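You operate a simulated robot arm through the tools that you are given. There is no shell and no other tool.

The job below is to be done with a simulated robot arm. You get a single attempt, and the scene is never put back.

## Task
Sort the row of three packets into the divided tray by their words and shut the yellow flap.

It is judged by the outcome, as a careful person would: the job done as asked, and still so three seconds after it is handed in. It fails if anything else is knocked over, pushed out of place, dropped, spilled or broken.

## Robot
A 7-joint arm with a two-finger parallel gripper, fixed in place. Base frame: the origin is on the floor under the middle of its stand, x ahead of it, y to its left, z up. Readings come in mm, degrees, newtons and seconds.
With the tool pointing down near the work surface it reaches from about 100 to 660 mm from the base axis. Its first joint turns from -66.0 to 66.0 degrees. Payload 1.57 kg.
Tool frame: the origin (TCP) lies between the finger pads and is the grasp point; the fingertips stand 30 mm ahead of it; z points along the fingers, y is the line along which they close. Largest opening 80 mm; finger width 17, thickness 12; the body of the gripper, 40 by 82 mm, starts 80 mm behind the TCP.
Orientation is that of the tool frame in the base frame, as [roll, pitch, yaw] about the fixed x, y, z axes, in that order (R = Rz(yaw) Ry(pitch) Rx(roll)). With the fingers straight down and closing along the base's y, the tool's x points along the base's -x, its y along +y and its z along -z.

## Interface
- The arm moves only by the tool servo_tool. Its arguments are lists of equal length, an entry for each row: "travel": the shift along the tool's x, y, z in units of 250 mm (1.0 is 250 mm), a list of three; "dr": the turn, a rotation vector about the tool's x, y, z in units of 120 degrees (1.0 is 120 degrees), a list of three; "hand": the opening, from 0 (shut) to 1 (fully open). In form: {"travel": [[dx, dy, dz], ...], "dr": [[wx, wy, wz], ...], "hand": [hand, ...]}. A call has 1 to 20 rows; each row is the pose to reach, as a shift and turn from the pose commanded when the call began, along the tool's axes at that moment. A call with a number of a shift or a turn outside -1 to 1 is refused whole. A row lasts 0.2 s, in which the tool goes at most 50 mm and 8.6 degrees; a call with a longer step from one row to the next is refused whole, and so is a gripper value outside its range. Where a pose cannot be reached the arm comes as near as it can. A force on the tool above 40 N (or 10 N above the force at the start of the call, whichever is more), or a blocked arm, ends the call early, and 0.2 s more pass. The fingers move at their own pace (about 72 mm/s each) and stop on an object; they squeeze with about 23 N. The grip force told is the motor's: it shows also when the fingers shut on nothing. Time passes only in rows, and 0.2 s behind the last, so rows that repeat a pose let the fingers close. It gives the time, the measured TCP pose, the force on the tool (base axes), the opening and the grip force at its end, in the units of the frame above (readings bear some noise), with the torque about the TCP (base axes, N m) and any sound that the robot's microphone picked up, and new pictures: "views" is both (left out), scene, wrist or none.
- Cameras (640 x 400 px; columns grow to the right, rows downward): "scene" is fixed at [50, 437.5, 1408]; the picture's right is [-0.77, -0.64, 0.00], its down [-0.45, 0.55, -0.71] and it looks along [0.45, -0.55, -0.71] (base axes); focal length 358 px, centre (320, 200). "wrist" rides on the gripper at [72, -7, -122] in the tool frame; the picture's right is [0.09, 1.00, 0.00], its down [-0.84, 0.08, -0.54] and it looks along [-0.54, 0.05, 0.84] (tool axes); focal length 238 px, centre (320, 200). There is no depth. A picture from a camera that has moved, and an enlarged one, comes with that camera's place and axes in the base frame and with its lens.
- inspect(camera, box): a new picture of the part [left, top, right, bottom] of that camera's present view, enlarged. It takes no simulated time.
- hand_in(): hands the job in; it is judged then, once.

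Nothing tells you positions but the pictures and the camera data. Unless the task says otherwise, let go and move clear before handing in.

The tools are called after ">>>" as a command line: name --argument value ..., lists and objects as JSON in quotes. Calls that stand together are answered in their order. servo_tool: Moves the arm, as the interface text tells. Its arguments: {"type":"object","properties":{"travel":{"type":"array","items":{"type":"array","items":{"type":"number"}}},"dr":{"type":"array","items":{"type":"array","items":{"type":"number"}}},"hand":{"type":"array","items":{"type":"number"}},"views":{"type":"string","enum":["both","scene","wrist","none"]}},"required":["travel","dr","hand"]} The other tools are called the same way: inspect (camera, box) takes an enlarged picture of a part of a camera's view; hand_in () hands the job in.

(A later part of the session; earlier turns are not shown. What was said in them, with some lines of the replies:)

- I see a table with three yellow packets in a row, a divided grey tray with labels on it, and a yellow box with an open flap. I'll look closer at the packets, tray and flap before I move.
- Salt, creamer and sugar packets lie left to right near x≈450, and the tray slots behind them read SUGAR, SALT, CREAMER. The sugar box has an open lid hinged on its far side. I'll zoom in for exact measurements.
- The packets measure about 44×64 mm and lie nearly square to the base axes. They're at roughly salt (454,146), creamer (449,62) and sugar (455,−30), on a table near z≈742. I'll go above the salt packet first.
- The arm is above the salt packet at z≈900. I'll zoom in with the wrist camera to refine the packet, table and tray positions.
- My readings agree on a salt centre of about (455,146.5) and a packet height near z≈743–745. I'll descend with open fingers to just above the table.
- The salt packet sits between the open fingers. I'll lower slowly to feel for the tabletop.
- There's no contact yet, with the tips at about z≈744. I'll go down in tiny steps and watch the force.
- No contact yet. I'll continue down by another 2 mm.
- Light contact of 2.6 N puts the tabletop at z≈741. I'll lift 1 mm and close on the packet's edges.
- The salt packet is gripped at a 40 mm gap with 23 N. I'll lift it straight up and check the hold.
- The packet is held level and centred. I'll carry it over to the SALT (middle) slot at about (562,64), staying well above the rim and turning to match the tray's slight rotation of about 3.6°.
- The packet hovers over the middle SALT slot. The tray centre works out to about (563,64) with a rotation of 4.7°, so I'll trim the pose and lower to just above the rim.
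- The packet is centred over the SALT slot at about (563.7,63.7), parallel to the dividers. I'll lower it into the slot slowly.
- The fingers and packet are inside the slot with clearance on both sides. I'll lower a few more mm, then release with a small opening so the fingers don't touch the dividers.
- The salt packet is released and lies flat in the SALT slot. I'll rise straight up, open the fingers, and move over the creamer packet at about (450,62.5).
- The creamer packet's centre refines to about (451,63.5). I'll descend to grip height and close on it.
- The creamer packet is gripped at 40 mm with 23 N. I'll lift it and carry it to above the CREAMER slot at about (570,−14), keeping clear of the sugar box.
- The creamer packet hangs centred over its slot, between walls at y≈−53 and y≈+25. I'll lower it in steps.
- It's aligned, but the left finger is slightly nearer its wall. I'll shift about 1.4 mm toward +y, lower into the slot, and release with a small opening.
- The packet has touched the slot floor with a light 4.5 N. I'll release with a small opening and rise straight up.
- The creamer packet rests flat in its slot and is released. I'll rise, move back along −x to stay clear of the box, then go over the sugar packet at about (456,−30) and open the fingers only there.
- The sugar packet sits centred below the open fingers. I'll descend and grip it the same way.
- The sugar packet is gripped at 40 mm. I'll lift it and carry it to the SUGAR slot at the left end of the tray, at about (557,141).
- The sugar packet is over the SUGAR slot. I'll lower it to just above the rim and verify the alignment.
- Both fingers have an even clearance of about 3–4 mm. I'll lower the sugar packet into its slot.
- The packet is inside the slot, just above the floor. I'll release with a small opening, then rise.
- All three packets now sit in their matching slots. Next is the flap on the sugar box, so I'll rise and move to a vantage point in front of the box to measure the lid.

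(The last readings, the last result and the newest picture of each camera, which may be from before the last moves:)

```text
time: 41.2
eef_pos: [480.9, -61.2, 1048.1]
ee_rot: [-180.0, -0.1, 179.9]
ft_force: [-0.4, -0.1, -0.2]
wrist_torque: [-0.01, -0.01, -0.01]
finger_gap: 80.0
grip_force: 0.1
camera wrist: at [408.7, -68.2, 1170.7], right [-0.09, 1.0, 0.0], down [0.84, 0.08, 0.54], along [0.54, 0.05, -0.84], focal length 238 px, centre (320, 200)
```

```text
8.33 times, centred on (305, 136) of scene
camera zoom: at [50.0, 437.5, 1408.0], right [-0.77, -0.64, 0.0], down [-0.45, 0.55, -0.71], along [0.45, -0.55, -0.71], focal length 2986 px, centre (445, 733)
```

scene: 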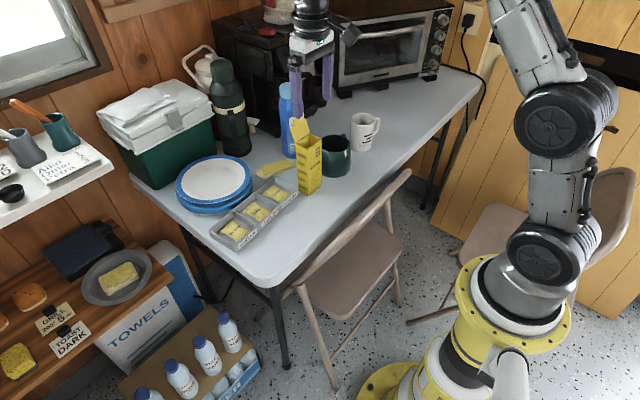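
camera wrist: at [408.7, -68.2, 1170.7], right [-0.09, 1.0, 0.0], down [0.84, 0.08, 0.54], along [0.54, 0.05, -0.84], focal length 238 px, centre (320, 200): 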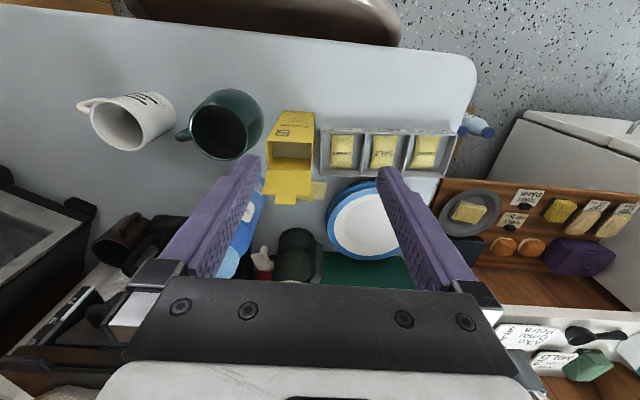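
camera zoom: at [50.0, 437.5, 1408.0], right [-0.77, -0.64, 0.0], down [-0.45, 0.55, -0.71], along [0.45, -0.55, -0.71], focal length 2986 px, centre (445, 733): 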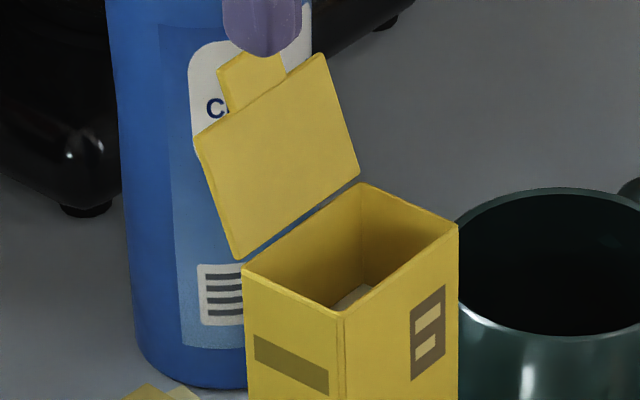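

The lid stands open, tilted back about 20° past vertical. Its hinge is at about x≈550, z≈886, spanning y≈−73 to −130, and its free edge is near (564, z≈925) with a tab above. I'll close the fingers and move high over to the far side of the lid before lowering.

>>> servo_tool --travel '[[-0.05, -0.016, 0], [-0.15, -0.049, 0], [-0.27, -0.088, 0], [-0.39, -0.128, 0], [-0.47, -0.154, 0], [-0.5, -0.164, 0], [-0.5, -0.164, 0]]' --dr '[[0, 0, -0.005], [0, 0, -0.012], [0, 0, -0.02], [0, 0, -0.03], [0, 0, -0.038], [0, 0, -0.042], [0, 0, -0.042]]' --hand '[0.8, 0.6, 0.4, 0.2, 0, 0, 0]'

>>> inspect --camera "wrist" --box '[220, 60, 420, 220]'

>>> inspect --camera "scene" --box '[250, 20, 370, 200]'

```text
time: 42.8
eef_pos: [605.9, -101.9, 1048.8]
ee_rot: [-180.0, 0.1, -174.9]
ft_force: [0.6, -0.2, 0.1]
wrist_torque: [0.01, 0.0, -0.02]
finger_gap: 0.1
grip_force: 21.6
camera wrist: at [533.6, -114.1, 1171.1], right [-0.18, 0.98, 0.0], down [0.83, 0.15, 0.54], along [0.53, 0.1, -0.84], focal length 238 px, centre (320, 200)
```

scene: 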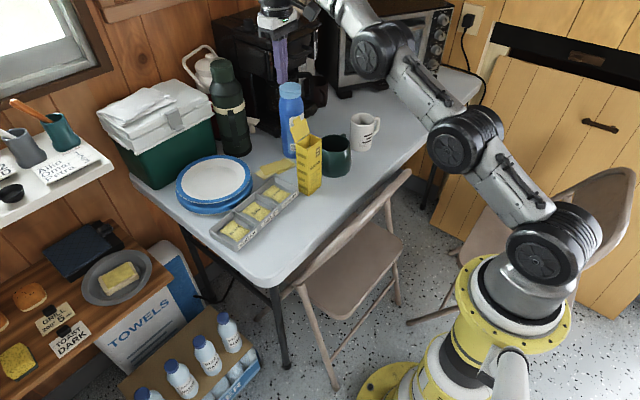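
wrist: 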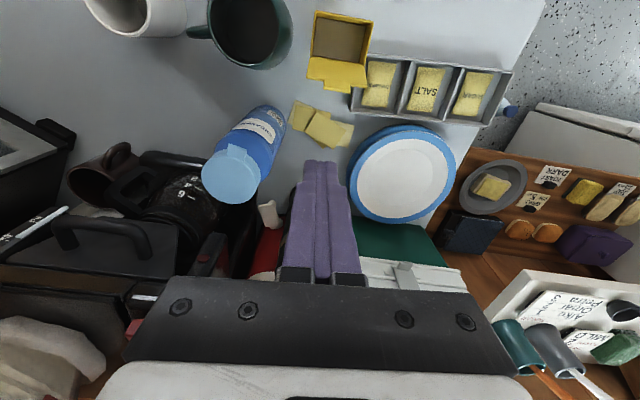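

```text
2.50 times, centred on (320, 140) of wrist
camera zoom: at [533.6, -114.1, 1171.1], right [-0.18, 0.98, 0.0], down [0.83, 0.15, 0.54], along [0.53, 0.1, -0.84], focal length 596 px, centre (320, 350)
```

zoom: 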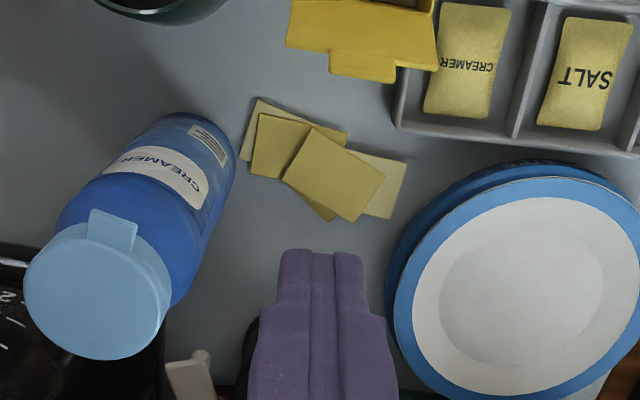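

```text
2.22 times, centred on (310, 110) of scene
camera zoom: at [50.0, 437.5, 1408.0], right [-0.77, -0.64, 0.0], down [-0.45, 0.55, -0.71], along [0.45, -0.55, -0.71], focal length 796 px, centre (342, 400)
```

zoom: 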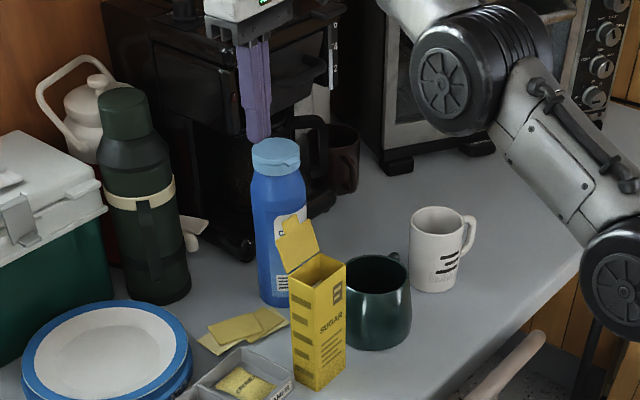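

The closed fingers are beyond the lid at x≈605, and the bottle at about (669,−188) is well clear. I'll lower the tips to z≈910, behind the lid.

>>> servo_tool --travel '[[0, 0.01, 0.08], [0, 0.016, 0.18], [0, 0.016, 0.28], [0, 0.016, 0.37], [0, 0.016, 0.42], [0, 0.016, 0.44], [0, 0.016, 0.44]]' --dr '[[0, 0, 0], [0, 0, 0], [0, 0, 0], [0, 0, 0], [0, 0, 0], [0, 0, 0], [0, 0, 0]]' --hand '[0, 0, 0, 0, 0, 0, 0]'

>>> inspect --camera "wrist" --box '[220, 0, 420, 200]'

>>> inspect --camera "scene" --box '[260, 90, 350, 200]'

```text
time: 44.4
eef_pos: [605.9, -97.8, 938.8]
ee_rot: [-180.0, 0.0, -174.9]
ft_force: [0.1, -0.4, -0.6]
wrist_torque: [0.0, -0.01, 0.03]
finger_gap: 0.1
grip_force: 21.5
camera wrist: at [534.1, -111.6, 1060.7], right [-0.18, 0.98, 0.0], down [0.83, 0.15, 0.54], along [0.53, 0.1, -0.84], focal length 238 px, centre (320, 200)
```

scene: 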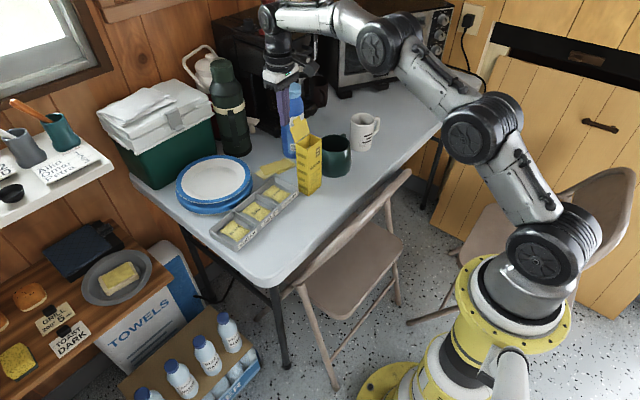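
wrist: 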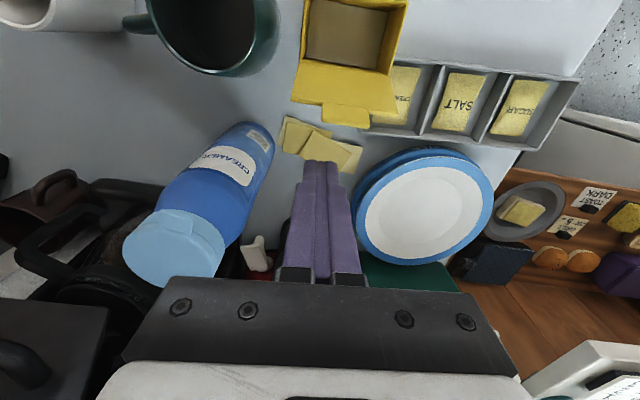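

```text
2.00 times, centred on (320, 100) of wrist
camera zoom: at [534.1, -111.6, 1060.7], right [-0.18, 0.98, 0.0], down [0.83, 0.15, 0.54], along [0.53, 0.1, -0.84], focal length 477 px, centre (320, 400)
```

zoom: 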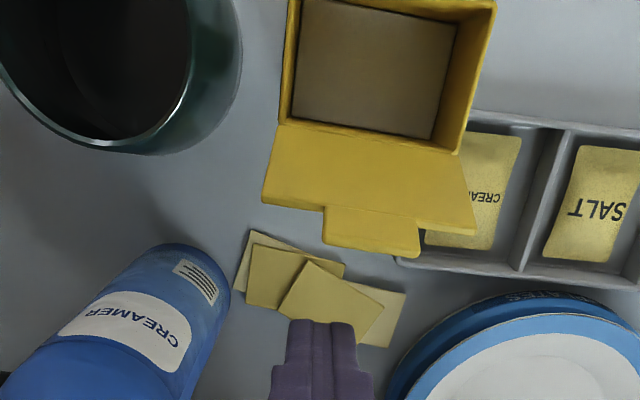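

```text
3.64 times, centred on (305, 145) of scene
camera zoom: at [50.0, 437.5, 1408.0], right [-0.77, -0.64, 0.0], down [-0.45, 0.55, -0.71], along [0.45, -0.55, -0.71], focal length 1303 px, centre (374, 400)
```

zoom: 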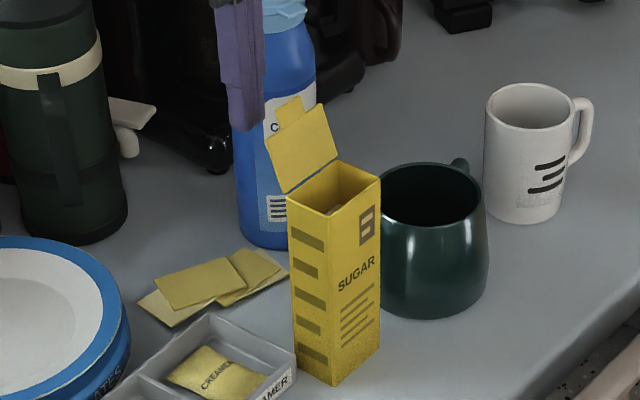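

The close wrist view puts the hinge at x≈543 and the lid centre at y≈−93. I'll shift slightly toward +y and move slowly to just touch the lid's tab from behind.

>>> servo_tool --travel '[[0.02, 0.008, 0], [0.04, 0.016, 0], [0.06, 0.016, 0], [0.08, 0.016, 0], [0.1, 0.016, 0], [0.112, 0.016, 0], [0.124, 0.016, 0], [0.136, 0.016, 0], [0.136, 0.016, 0]]' --dr '[[0, 0, 0], [0, 0, 0], [0, 0, 0], [0, 0, 0], [0, 0, 0], [0, 0, 0], [0, 0, 0], [0, 0, 0], [0, 0, 0]]' --hand '[0, 0, 0, 0, 0, 0, 0, 0, 0]'

>>> inspect --camera "wrist" --box '[220, 0, 420, 200]'

>>> inspect --camera "scene" --box '[270, 90, 340, 200]'

```text
time: 46.4
eef_pos: [570.4, -96.5, 940.0]
ee_rot: [179.9, 0.0, -175.0]
ft_force: [0.5, -0.3, 0.6]
wrist_torque: [-0.03, -0.01, -0.01]
finger_gap: 0.0
grip_force: 20.8
camera wrist: at [499.5, -109.7, 1062.0], right [-0.18, 0.98, 0.0], down [0.83, 0.15, 0.54], along [0.53, 0.1, -0.84], focal length 238 px, centre (320, 200)
```

scene: 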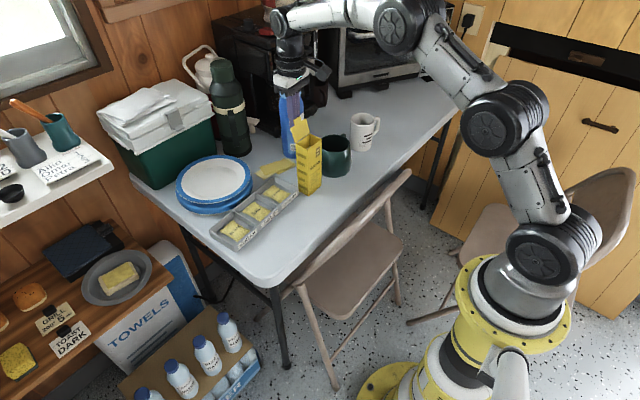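
wrist: 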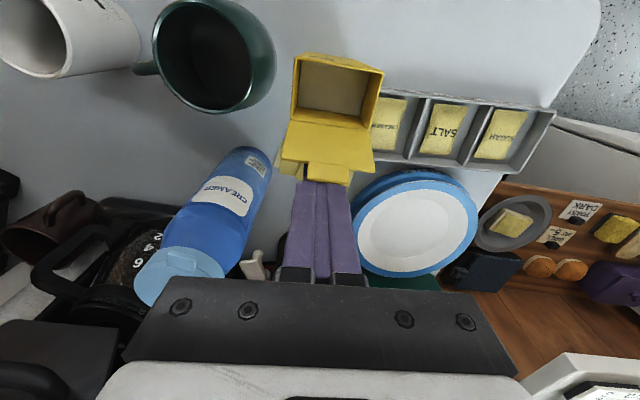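

```text
2.00 times, centred on (320, 100) of wrist
camera zoom: at [499.5, -109.7, 1062.0], right [-0.18, 0.98, 0.0], down [0.83, 0.15, 0.54], along [0.53, 0.1, -0.84], focal length 477 px, centre (320, 400)
```

zoom: 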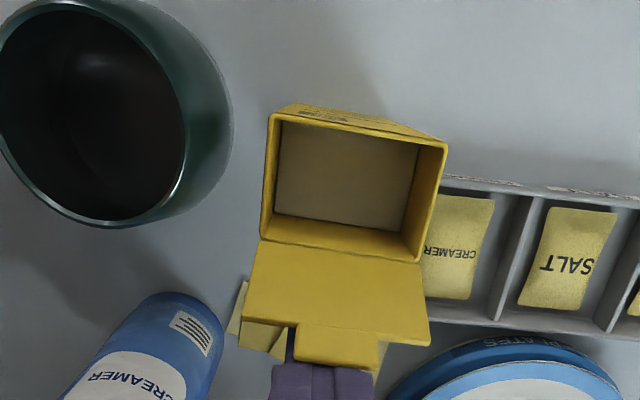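

```text
3.64 times, centred on (305, 145) of scene
camera zoom: at [50.0, 437.5, 1408.0], right [-0.77, -0.64, 0.0], down [-0.45, 0.55, -0.71], along [0.45, -0.55, -0.71], focal length 1303 px, centre (374, 400)
```

zoom: 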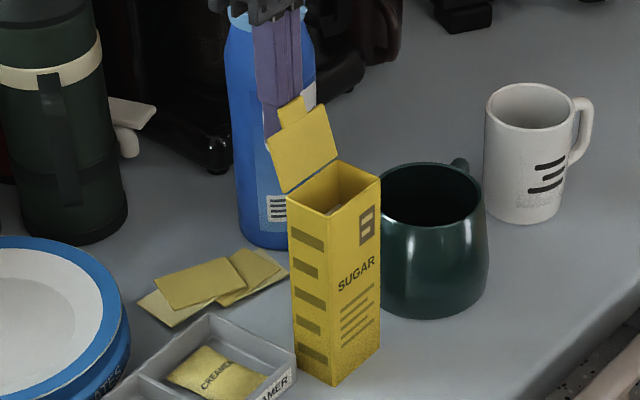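

The fingers are right behind the tab with no force yet. I'll push slowly in −x a few millimetres at a time and watch the lid and the box.

>>> servo_tool --travel '[[0.012, 0, 0], [0.024, 0, 0], [0.036, 0, 0], [0.048, 0, 0], [0.048, 0, 0]]' --dr '[[0, 0, 0], [0, 0, 0], [0, 0, 0], [0, 0, 0], [0, 0, 0]]' --hand '[0, 0, 0, 0, 0]'

>>> inspect --camera "wrist" --box '[220, 0, 420, 200]'

>>> inspect --camera "scene" --box '[270, 90, 340, 200]'

```text
time: 47.6
eef_pos: [560.5, -98.8, 941.1]
ee_rot: [-179.9, 0.3, -174.9]
ft_force: [1.7, 2.8, 16.5]
wrist_torque: [0.04, 0.16, -0.04]
finger_gap: 0.0
grip_force: 21.1
camera wrist: at [487.9, -111.6, 1063.4], right [-0.18, 0.98, 0.0], down [0.82, 0.15, 0.55], along [0.54, 0.1, -0.84], focal length 238 px, centre (320, 200)
```

scene: 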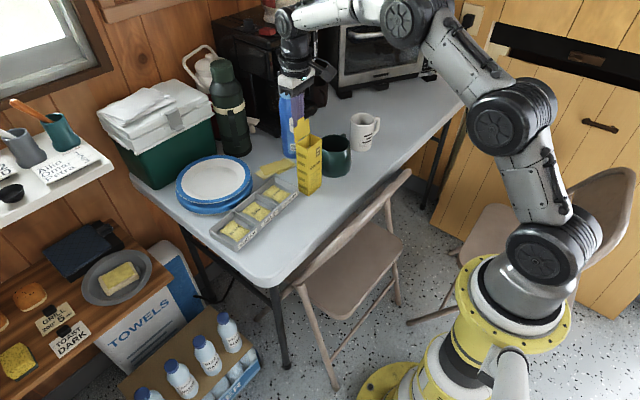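
wrist: 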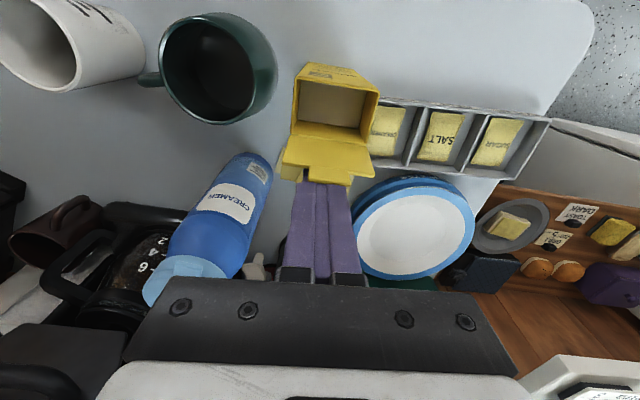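

```text
2.00 times, centred on (320, 100) of wrist
camera zoom: at [487.9, -111.6, 1063.4], right [-0.18, 0.98, 0.0], down [0.82, 0.15, 0.55], along [0.54, 0.1, -0.84], focal length 477 px, centre (320, 400)
```

zoom: 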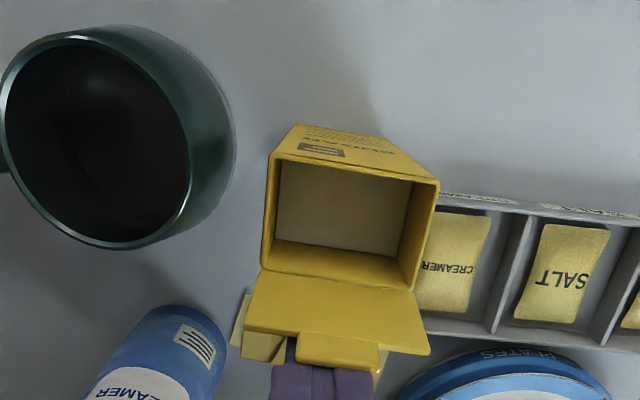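

```text
3.64 times, centred on (305, 145) of scene
camera zoom: at [49.7, 437.6, 1408.0], right [-0.77, -0.64, 0.0], down [-0.45, 0.55, -0.71], along [0.45, -0.55, -0.71], focal length 1303 px, centre (374, 400)
```

zoom: 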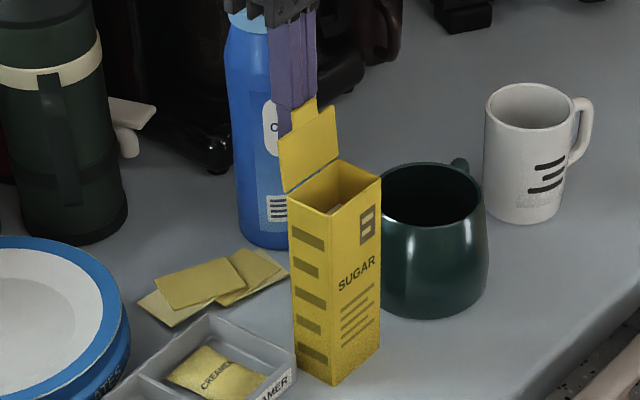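

The lid is rotating toward upright, but I feel about 16 N upward on the tool, so something is catching. I'll look closely before going on.

>>> inspect --camera "scene" --box '[282, 100, 328, 150]'

>>> inspect --camera "wrist" --box '[270, 50, 390, 210]'

>>> inspect --camera "scene" --box '[230, 0, 360, 130]'

```text
8.00 times, centred on (305, 125) of scene
camera zoom: at [49.7, 437.6, 1408.0], right [-0.77, -0.64, 0.0], down [-0.45, 0.55, -0.71], along [0.45, -0.55, -0.71], focal length 2867 px, centre (440, 800)
```

zoom: 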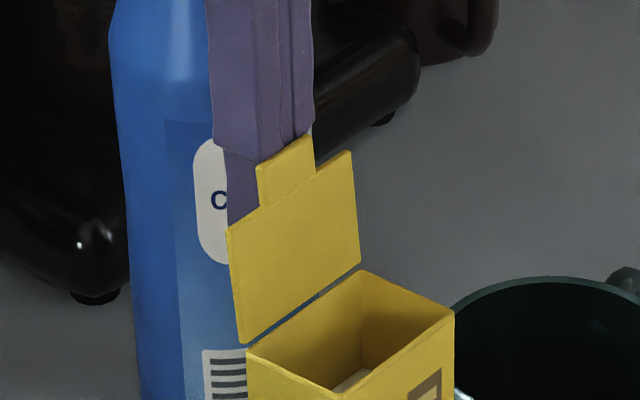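

```text
2.50 times, centred on (330, 130) of wrist
camera zoom: at [487.9, -111.6, 1063.4], right [-0.18, 0.98, 0.0], down [0.82, 0.15, 0.55], along [0.54, 0.1, -0.84], focal length 596 px, centre (295, 375)
```

zoom: 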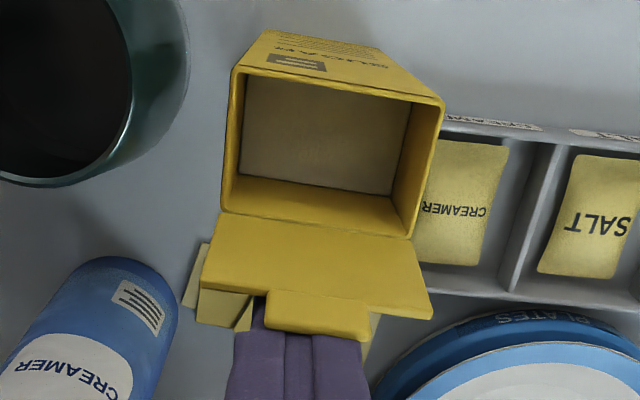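

```text
3.08 times, centred on (295, 65) of scene
camera zoom: at [49.7, 437.6, 1408.0], right [-0.77, -0.64, 0.0], down [-0.45, 0.55, -0.71], along [0.45, -0.55, -0.71], focal length 1103 px, centre (397, 615)
```

zoom: 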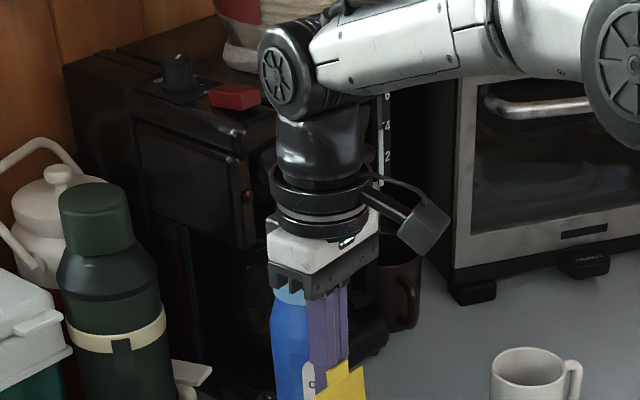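

The tab's top edge is catching under a ledge on the finger. I'll raise the tool 10 mm so only the slim fingertips bear on the lid, and check that the force drops.

>>> servo_tool --travel '[[0, 0, -0.012], [0, 0, -0.024], [0, 0, -0.036], [0, 0, -0.044], [0, 0, -0.044]]' --dr '[[0, 0, 0], [0, 0, 0], [0, 0, 0], [0, 0, 0], [0, 0, 0]]' --hand '[0, 0, 0, 0, 0]'

>>> inspect --camera "scene" --box '[282, 100, 328, 150]'

>>> inspect --camera "wrist" --box '[270, 50, 390, 210]'

```text
time: 48.8
eef_pos: [558.5, -98.6, 949.3]
ee_rot: [179.9, 0.0, -175.0]
ft_force: [0.1, -1.0, 0.5]
wrist_torque: [0.0, -0.04, -0.01]
finger_gap: 0.0
grip_force: 21.1
camera wrist: at [487.0, -111.0, 1071.8], right [-0.18, 0.98, 0.0], down [0.83, 0.15, 0.54], along [0.53, 0.1, -0.84], focal length 238 px, centre (320, 200)
```

scene: 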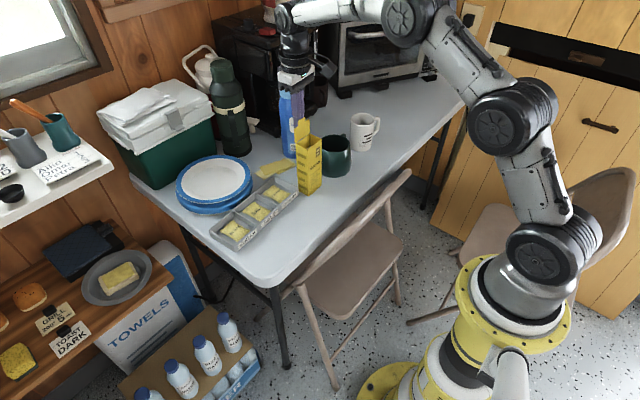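
wrist: 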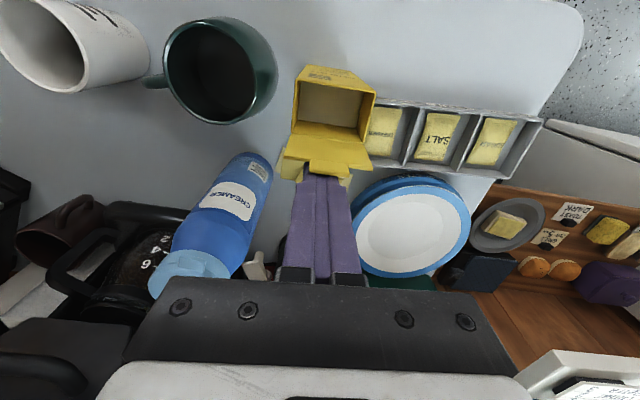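

```text
8.00 times, centred on (305, 125) of scene
camera zoom: at [50.0, 437.5, 1408.0], right [-0.77, -0.64, 0.0], down [-0.45, 0.55, -0.71], along [0.45, -0.55, -0.71], focal length 2867 px, centre (440, 800)
```

zoom: 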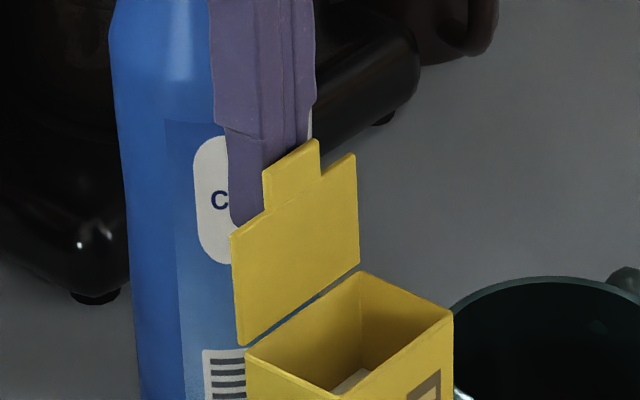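

```text
2.50 times, centred on (330, 130) of wrist
camera zoom: at [487.0, -111.0, 1071.8], right [-0.18, 0.98, 0.0], down [0.83, 0.15, 0.54], along [0.53, 0.1, -0.84], focal length 596 px, centre (295, 375)
```

zoom: 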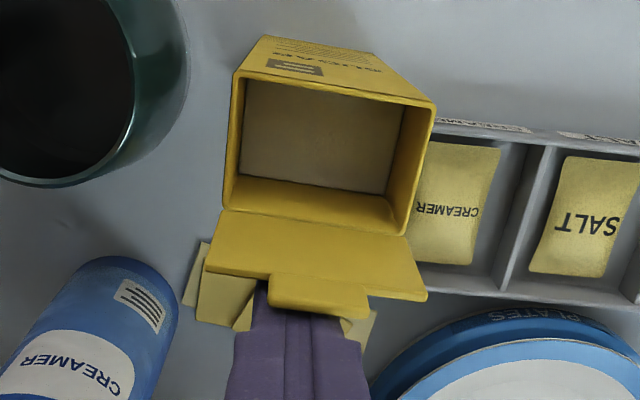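

The force is gone and the lid holds its angle, so the hinge has friction. I'll keep pushing gently in −x with small steps.

>>> servo_tool --travel '[[0.012, 0.001, 0], [0.024, 0.002, 0], [0.036, 0.003, 0], [0.048, 0.004, 0], [0.048, 0.004, 0]]' --dr '[[0, 0, 0], [0, 0, 0], [0, 0, 0], [0, 0, 0], [0, 0, 0]]' --hand '[0, 0, 0, 0, 0]'

>>> inspect --camera "scene" --box '[280, 100, 340, 200]'

>>> inspect --camera "wrist" --box '[270, 50, 390, 210]'

```text
time: 50.0
eef_pos: [545.6, -97.0, 948.1]
ee_rot: [-179.9, 0.1, -175.0]
ft_force: [0.2, -0.6, 1.0]
wrist_torque: [0.0, 0.0, -0.02]
finger_gap: 0.1
grip_force: 21.0
camera wrist: at [474.9, -110.5, 1071.5], right [-0.18, 0.98, 0.0], down [0.83, 0.15, 0.54], along [0.53, 0.1, -0.84], focal length 238 px, centre (320, 200)
```

scene: 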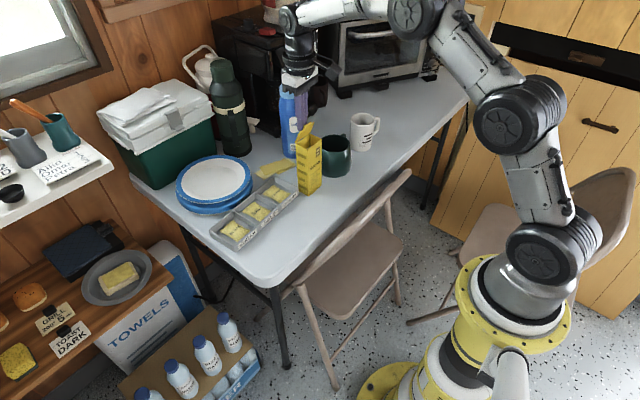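
wrist: 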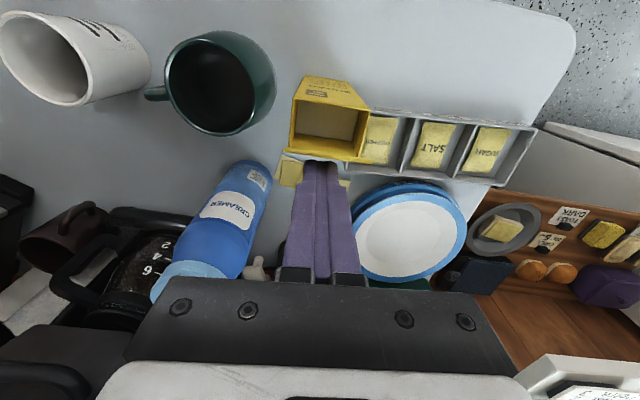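

```text
4.00 times, centred on (310, 150) of scene
camera zoom: at [50.0, 437.5, 1408.0], right [-0.77, -0.64, 0.0], down [-0.45, 0.55, -0.71], along [0.45, -0.55, -0.71], focal length 1434 px, centre (360, 400)
```

zoom: 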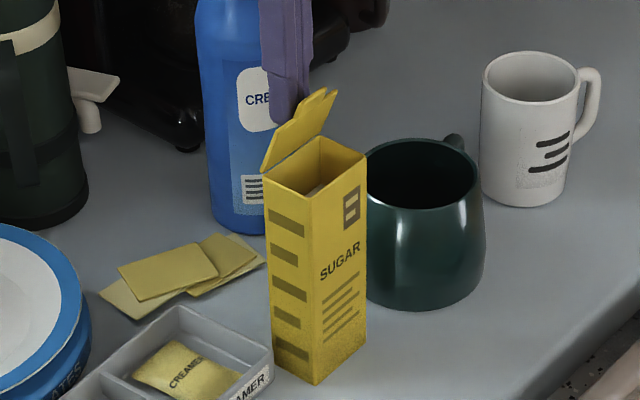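

```text
2.50 times, centred on (330, 130) of wrist
camera zoom: at [474.9, -110.5, 1071.5], right [-0.18, 0.98, 0.0], down [0.83, 0.15, 0.54], along [0.53, 0.1, -0.84], focal length 596 px, centre (295, 375)
```

zoom: 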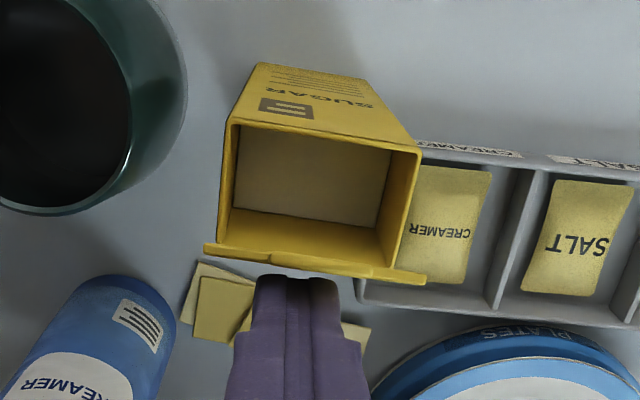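

The box hasn't moved and the lid is past vertical, now leaning over the opening. I'll follow its arc, moving forward and gradually down.

>>> servo_tool --travel '[[0.013, 0.002, 0.003], [0.026, 0.004, 0.007], [0.039, 0.006, 0.011], [0.051, 0.0085, 0.016], [0.064, 0.011, 0.024], [0.077, 0.0135, 0.035], [0.089, 0.016, 0.048], [0.089, 0.016, 0.048]]' --dr '[[0, 0, 0], [0, 0, 0], [0, 0, 0], [0, 0, 0], [0, 0, 0], [0, 0, 0], [0, 0, 0], [0, 0, 0]]' --hand '[0, 0, 0, 0, 0, 0, 0, 0]'

>>> inspect --camera "scene" --box '[280, 100, 340, 200]'

>>> inspect --camera "wrist" --box '[270, 50, 390, 210]'

```text
time: 51.8
eef_pos: [524.4, -96.5, 936.8]
ee_rot: [179.9, 0.0, -174.8]
ft_force: [0.1, 0.0, 0.1]
wrist_torque: [-0.01, 0.02, 0.01]
finger_gap: 0.0
grip_force: 21.2
camera wrist: at [453.4, -108.9, 1058.8], right [-0.18, 0.98, 0.0], down [0.83, 0.15, 0.54], along [0.53, 0.1, -0.84], focal length 238 px, centre (320, 200)
```

scene: 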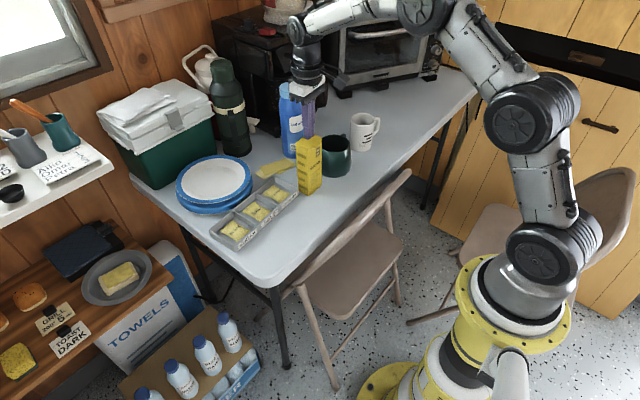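
wrist: 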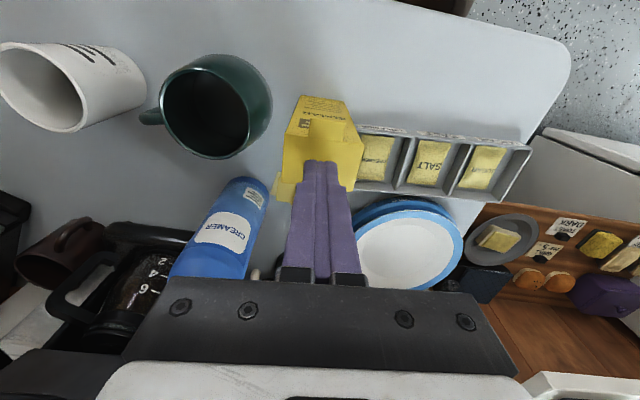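

```text
4.00 times, centred on (310, 150) of scene
camera zoom: at [50.0, 437.5, 1408.0], right [-0.77, -0.64, 0.0], down [-0.45, 0.55, -0.71], along [0.45, -0.55, -0.71], focal length 1434 px, centre (360, 400)
```

zoom: 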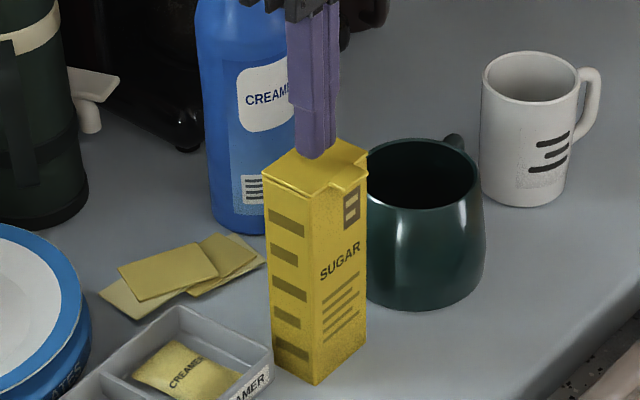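

```text
2.50 times, centred on (330, 130) of wrist
camera zoom: at [453.4, -108.9, 1058.8], right [-0.18, 0.98, 0.0], down [0.83, 0.15, 0.54], along [0.53, 0.1, -0.84], focal length 596 px, centre (295, 375)
```

zoom: 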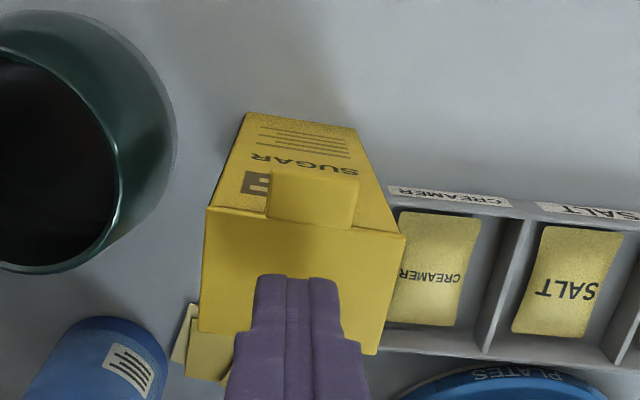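

The lid has folded down over the opening and the box is still in place. I'll look closely to see whether it's fully shut.

>>> inspect --camera "scene" --box '[290, 125, 325, 165]'

>>> inspect --camera "wrist" --box '[275, 85, 370, 200]'

```text
10.00 times, centred on (308, 145) of scene
camera zoom: at [50.0, 437.5, 1408.0], right [-0.77, -0.64, 0.0], down [-0.45, 0.55, -0.71], along [0.45, -0.55, -0.71], focal length 3584 px, centre (445, 750)
```

zoom: 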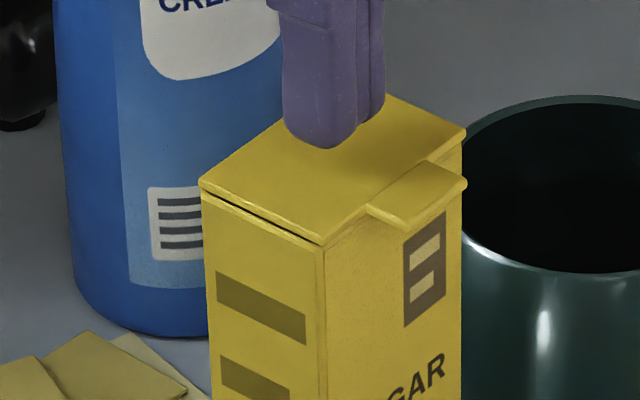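

```text
3.48 times, centred on (322, 142) of wrist
camera zoom: at [453.4, -108.9, 1058.8], right [-0.18, 0.98, 0.0], down [0.83, 0.15, 0.54], along [0.53, 0.1, -0.84], focal length 829 px, centre (311, 400)
```

zoom: 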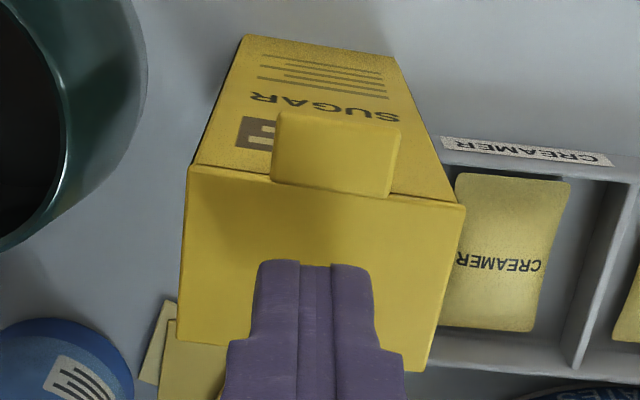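

The lid lies flush on the rim. To be sure it's seated, I'll lower the fingertips slowly onto its middle and press lightly.

>>> servo_tool --travel '[[0, 0.004, 0.02], [0, 0.004, 0.04], [0, 0.004, 0.056], [0, 0.004, 0.064], [0, 0.004, 0.064]]' --dr '[[0, 0, 0], [0, 0, 0], [0, 0, 0], [0, 0, 0], [0, 0, 0]]' --hand '[0, 0, 0, 0, 0]'

>>> inspect --camera "scene" --box '[285, 115, 335, 200]'

```text
time: 53.0
eef_pos: [526.8, -94.4, 928.7]
ee_rot: [-179.8, 0.7, -174.9]
ft_force: [-5.5, 5.7, 39.4]
wrist_torque: [0.17, 0.25, 0.1]
finger_gap: 0.0
grip_force: 20.6
camera wrist: at [453.3, -107.7, 1050.1], right [-0.18, 0.98, 0.0], down [0.82, 0.15, 0.55], along [0.54, 0.1, -0.83], focal length 238 px, centre (320, 200)
```

scene: 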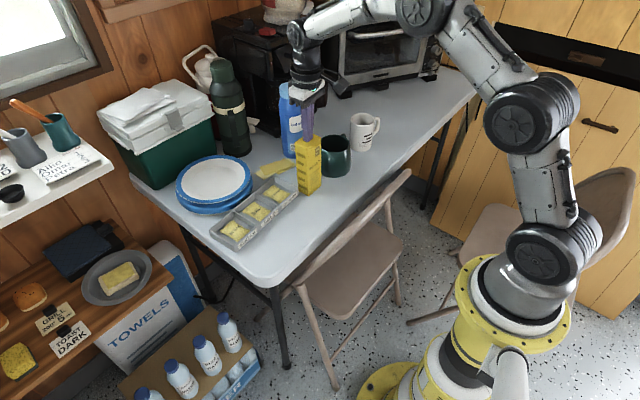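
wrist: 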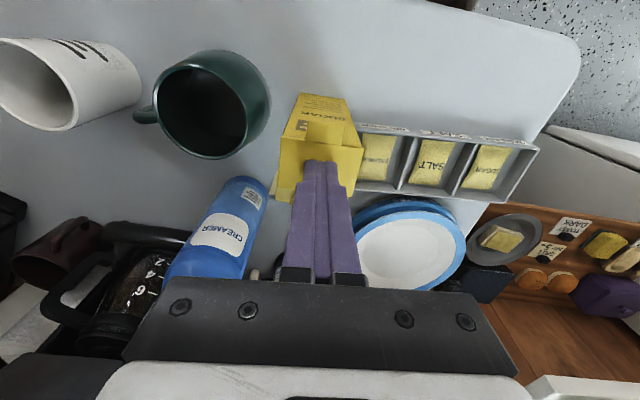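

```text
4.71 times, centred on (310, 158) of scene
camera zoom: at [49.1, 437.7, 1408.0], right [-0.77, -0.64, 0.0], down [-0.45, 0.55, -0.71], along [0.45, -0.55, -0.71], focal length 1686 px, centre (367, 400)
```

zoom: 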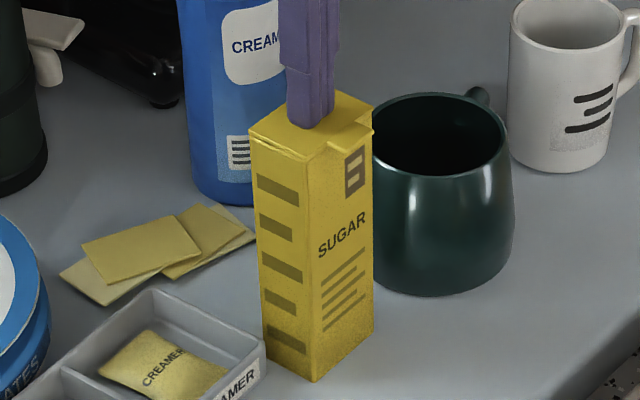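

The fingers met the closed lid firmly, at a higher level than I expected, so it's seated. I'll back straight up now and check the box and lid.

>>> servo_tool --travel '[[0, 0, -0.03], [0, 0, -0.06], [0, 0, -0.1], [0, 0, -0.16], [0, 0, -0.22], [0, 0, -0.22]]' --dr '[[0, 0, 0], [0, 0, 0], [0, 0, 0], [0, 0, 0], [0, 0, 0], [0, 0, 0]]' --hand '[0, 0, 0, 0, 0, 0]'

>>> inspect --camera "scene" --box '[290, 125, 325, 165]'

>>> inspect --camera "wrist" --box '[260, 60, 380, 200]'

```text
time: 54.4
eef_pos: [525.5, -95.0, 977.1]
ee_rot: [-179.9, 0.0, -175.1]
ft_force: [0.7, -0.5, 0.6]
wrist_torque: [-0.04, 0.0, -0.02]
finger_gap: 0.2
grip_force: 21.2
camera wrist: at [454.0, -107.8, 1099.4], right [-0.18, 0.98, 0.0], down [0.83, 0.15, 0.54], along [0.53, 0.1, -0.84], focal length 238 px, centre (320, 200)
```

scene: 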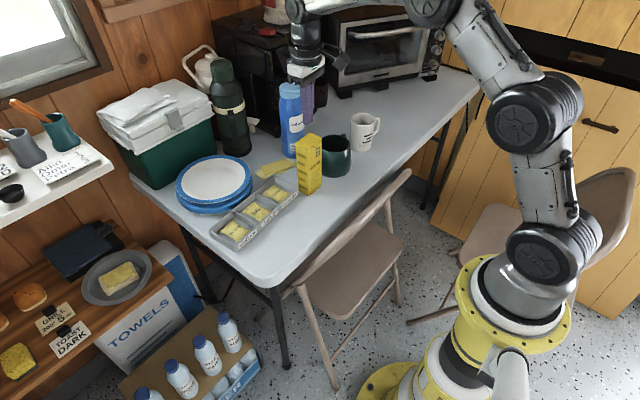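
wrist: 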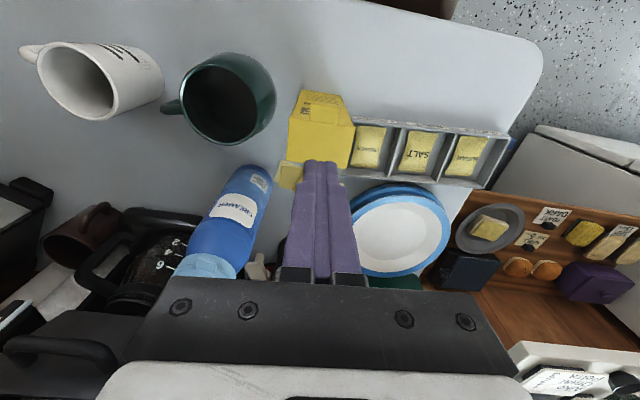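

```text
10.00 times, centred on (308, 145) of scene
camera zoom: at [50.0, 437.5, 1408.0], right [-0.77, -0.64, 0.0], down [-0.45, 0.55, -0.71], along [0.45, -0.55, -0.71], focal length 3584 px, centre (445, 750)
```

zoom: 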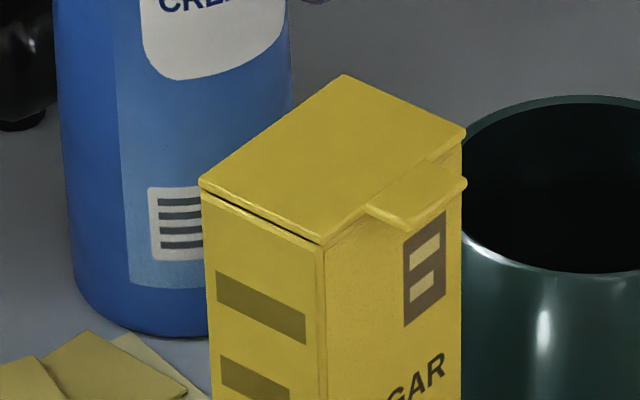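

```text
2.86 times, centred on (320, 130) of wrist
camera zoom: at [454.0, -107.8, 1099.4], right [-0.18, 0.98, 0.0], down [0.83, 0.15, 0.54], along [0.53, 0.1, -0.84], focal length 681 px, centre (320, 400)
```

zoom: 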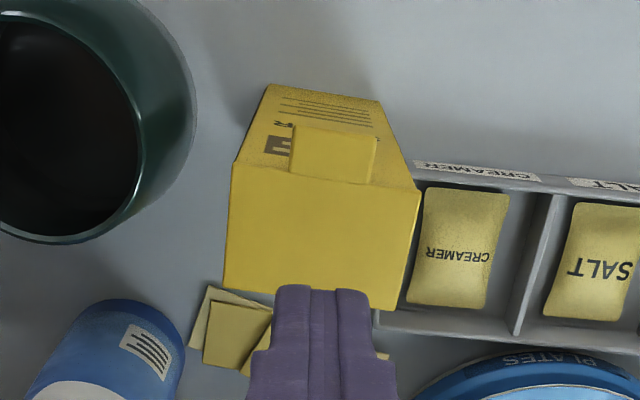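

The flap is shut flush and the box is upright and unmoved. I'll retreat up and away from the work area, then do a final check.

>>> servo_tool --travel '[[0, 0, -0.12], [0, 0, -0.26], [0, 0, -0.4], [0.06, 0.08, -0.42], [0.12, 0.2, -0.42], [0.18, 0.32, -0.42], [0.22, 0.42, -0.42], [0.22, 0.42, -0.42]]' --dr '[[0, 0, 0], [0, 0, 0], [0, 0, 0], [0, 0, 0], [0, 0, 0], [0, 0, 0], [0, 0, 0], [0, 0, 0]]' --hand '[0, 0, 0, 0, 0.3, 0.6, 1, 1]'

>>> inspect --camera "scene" --box '[190, 80, 390, 270]'

>>> inspect --camera "scene" --box '[200, 165, 330, 255]'

```text
time: 56.2
eef_pos: [461.8, 4.1, 1078.7]
ee_rot: [-180.0, 0.0, -174.9]
ft_force: [-0.1, 0.0, -0.6]
wrist_torque: [0.0, -0.01, 0.01]
finger_gap: 80.1
grip_force: 0.1
camera wrist: at [390.8, -8.8, 1201.8], right [-0.18, 0.98, 0.0], down [0.83, 0.15, 0.54], along [0.53, 0.1, -0.84], focal length 238 px, centre (320, 200)
```

scene: 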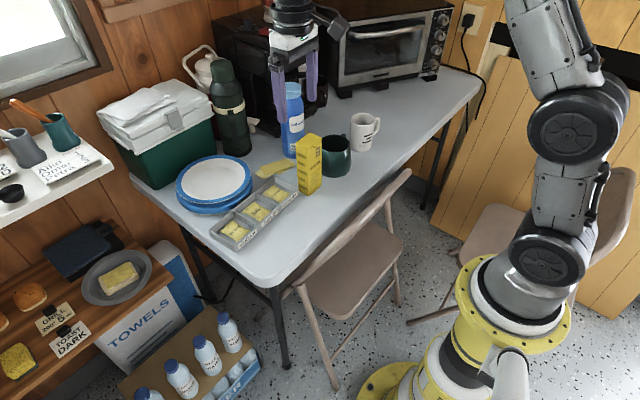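
wrist: 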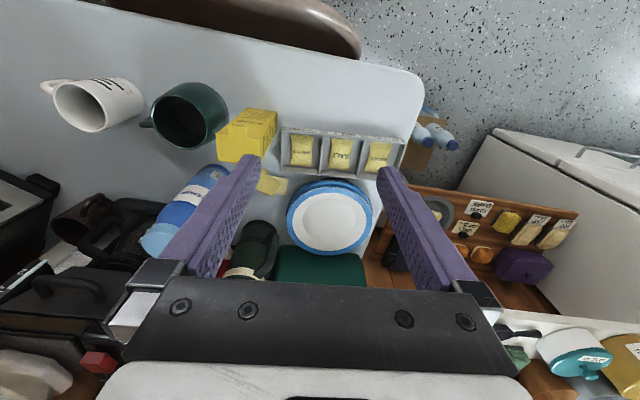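

```text
2.11 times, centred on (290, 175) of scene
camera zoom: at [49.9, 437.5, 1408.0], right [-0.77, -0.64, 0.0], down [-0.45, 0.55, -0.71], along [0.45, -0.55, -0.71], focal length 754 px, centre (383, 253)
```

zoom: 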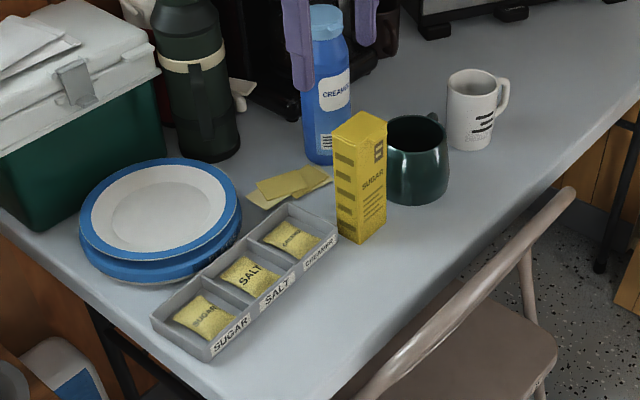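

```text
4.44 times, centred on (265, 210) of scene
camera zoom: at [49.9, 437.5, 1408.0], right [-0.77, -0.64, 0.0], down [-0.45, 0.55, -0.71], along [0.45, -0.55, -0.71], focal length 1593 px, centre (564, 156)
```

zoom: 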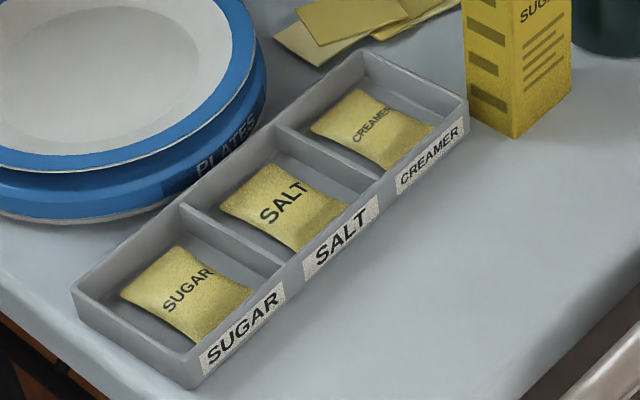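

Each packet is flat in its own labelled slot and the surroundings look undisturbed. I'll take one last look at the flap before handing in.

>>> inspect --camera "scene" --box '[285, 120, 335, 200]'

>>> inspect --camera "wrist" --box '[200, 90, 420, 220]'

```text
5.00 times, centred on (310, 160) of scene
camera zoom: at [49.9, 437.5, 1408.0], right [-0.77, -0.64, 0.0], down [-0.45, 0.55, -0.71], along [0.45, -0.55, -0.71], focal length 1792 px, centre (370, 400)
```

zoom: 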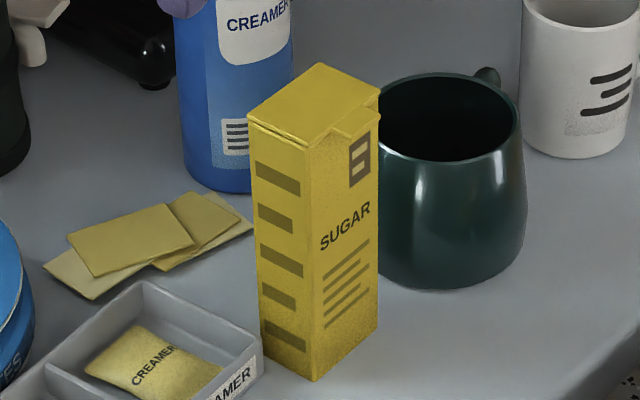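

```text
2.91 times, centred on (310, 155) of wrist
camera zoom: at [390.8, -8.8, 1201.8], right [-0.18, 0.98, 0.0], down [0.83, 0.15, 0.54], along [0.53, 0.1, -0.84], focal length 693 px, centre (349, 331)
```

zoom: 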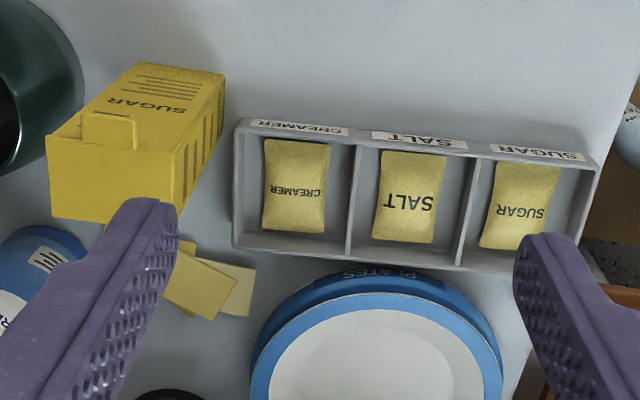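

The sugar, salt and creamer packets are in their matching slots, the yellow flap is shut, and nothing else has moved. The arm is clear and the gripper is empty, so I'm handing in.

>>> hand_in

```text
The job is handed in.
```

The three packets are in the tray slots that match their words (sugar, salt and creamer), and the yellow flap on the sugar box is shut. I've handed the job in; the tool only confirmed that it was received.

- **Packets:** each one lies flat in its labelled slot, and the tray hasn't shifted.
- **Flap:** it lies flush on the rim, and it was still shut after the arm moved away.
- **Contact forces:** while I was closing the flap, its tab caught on a ledge on the finger, with about 16 N of force. I then pressed the lid down harder than intended, reaching about 39 N before backing off. The final pictures show the box upright and in place.
- **Surroundings:** the spare packets, bottle, mugs and plates look untouched. I left the arm clear with the gripper open and empty.
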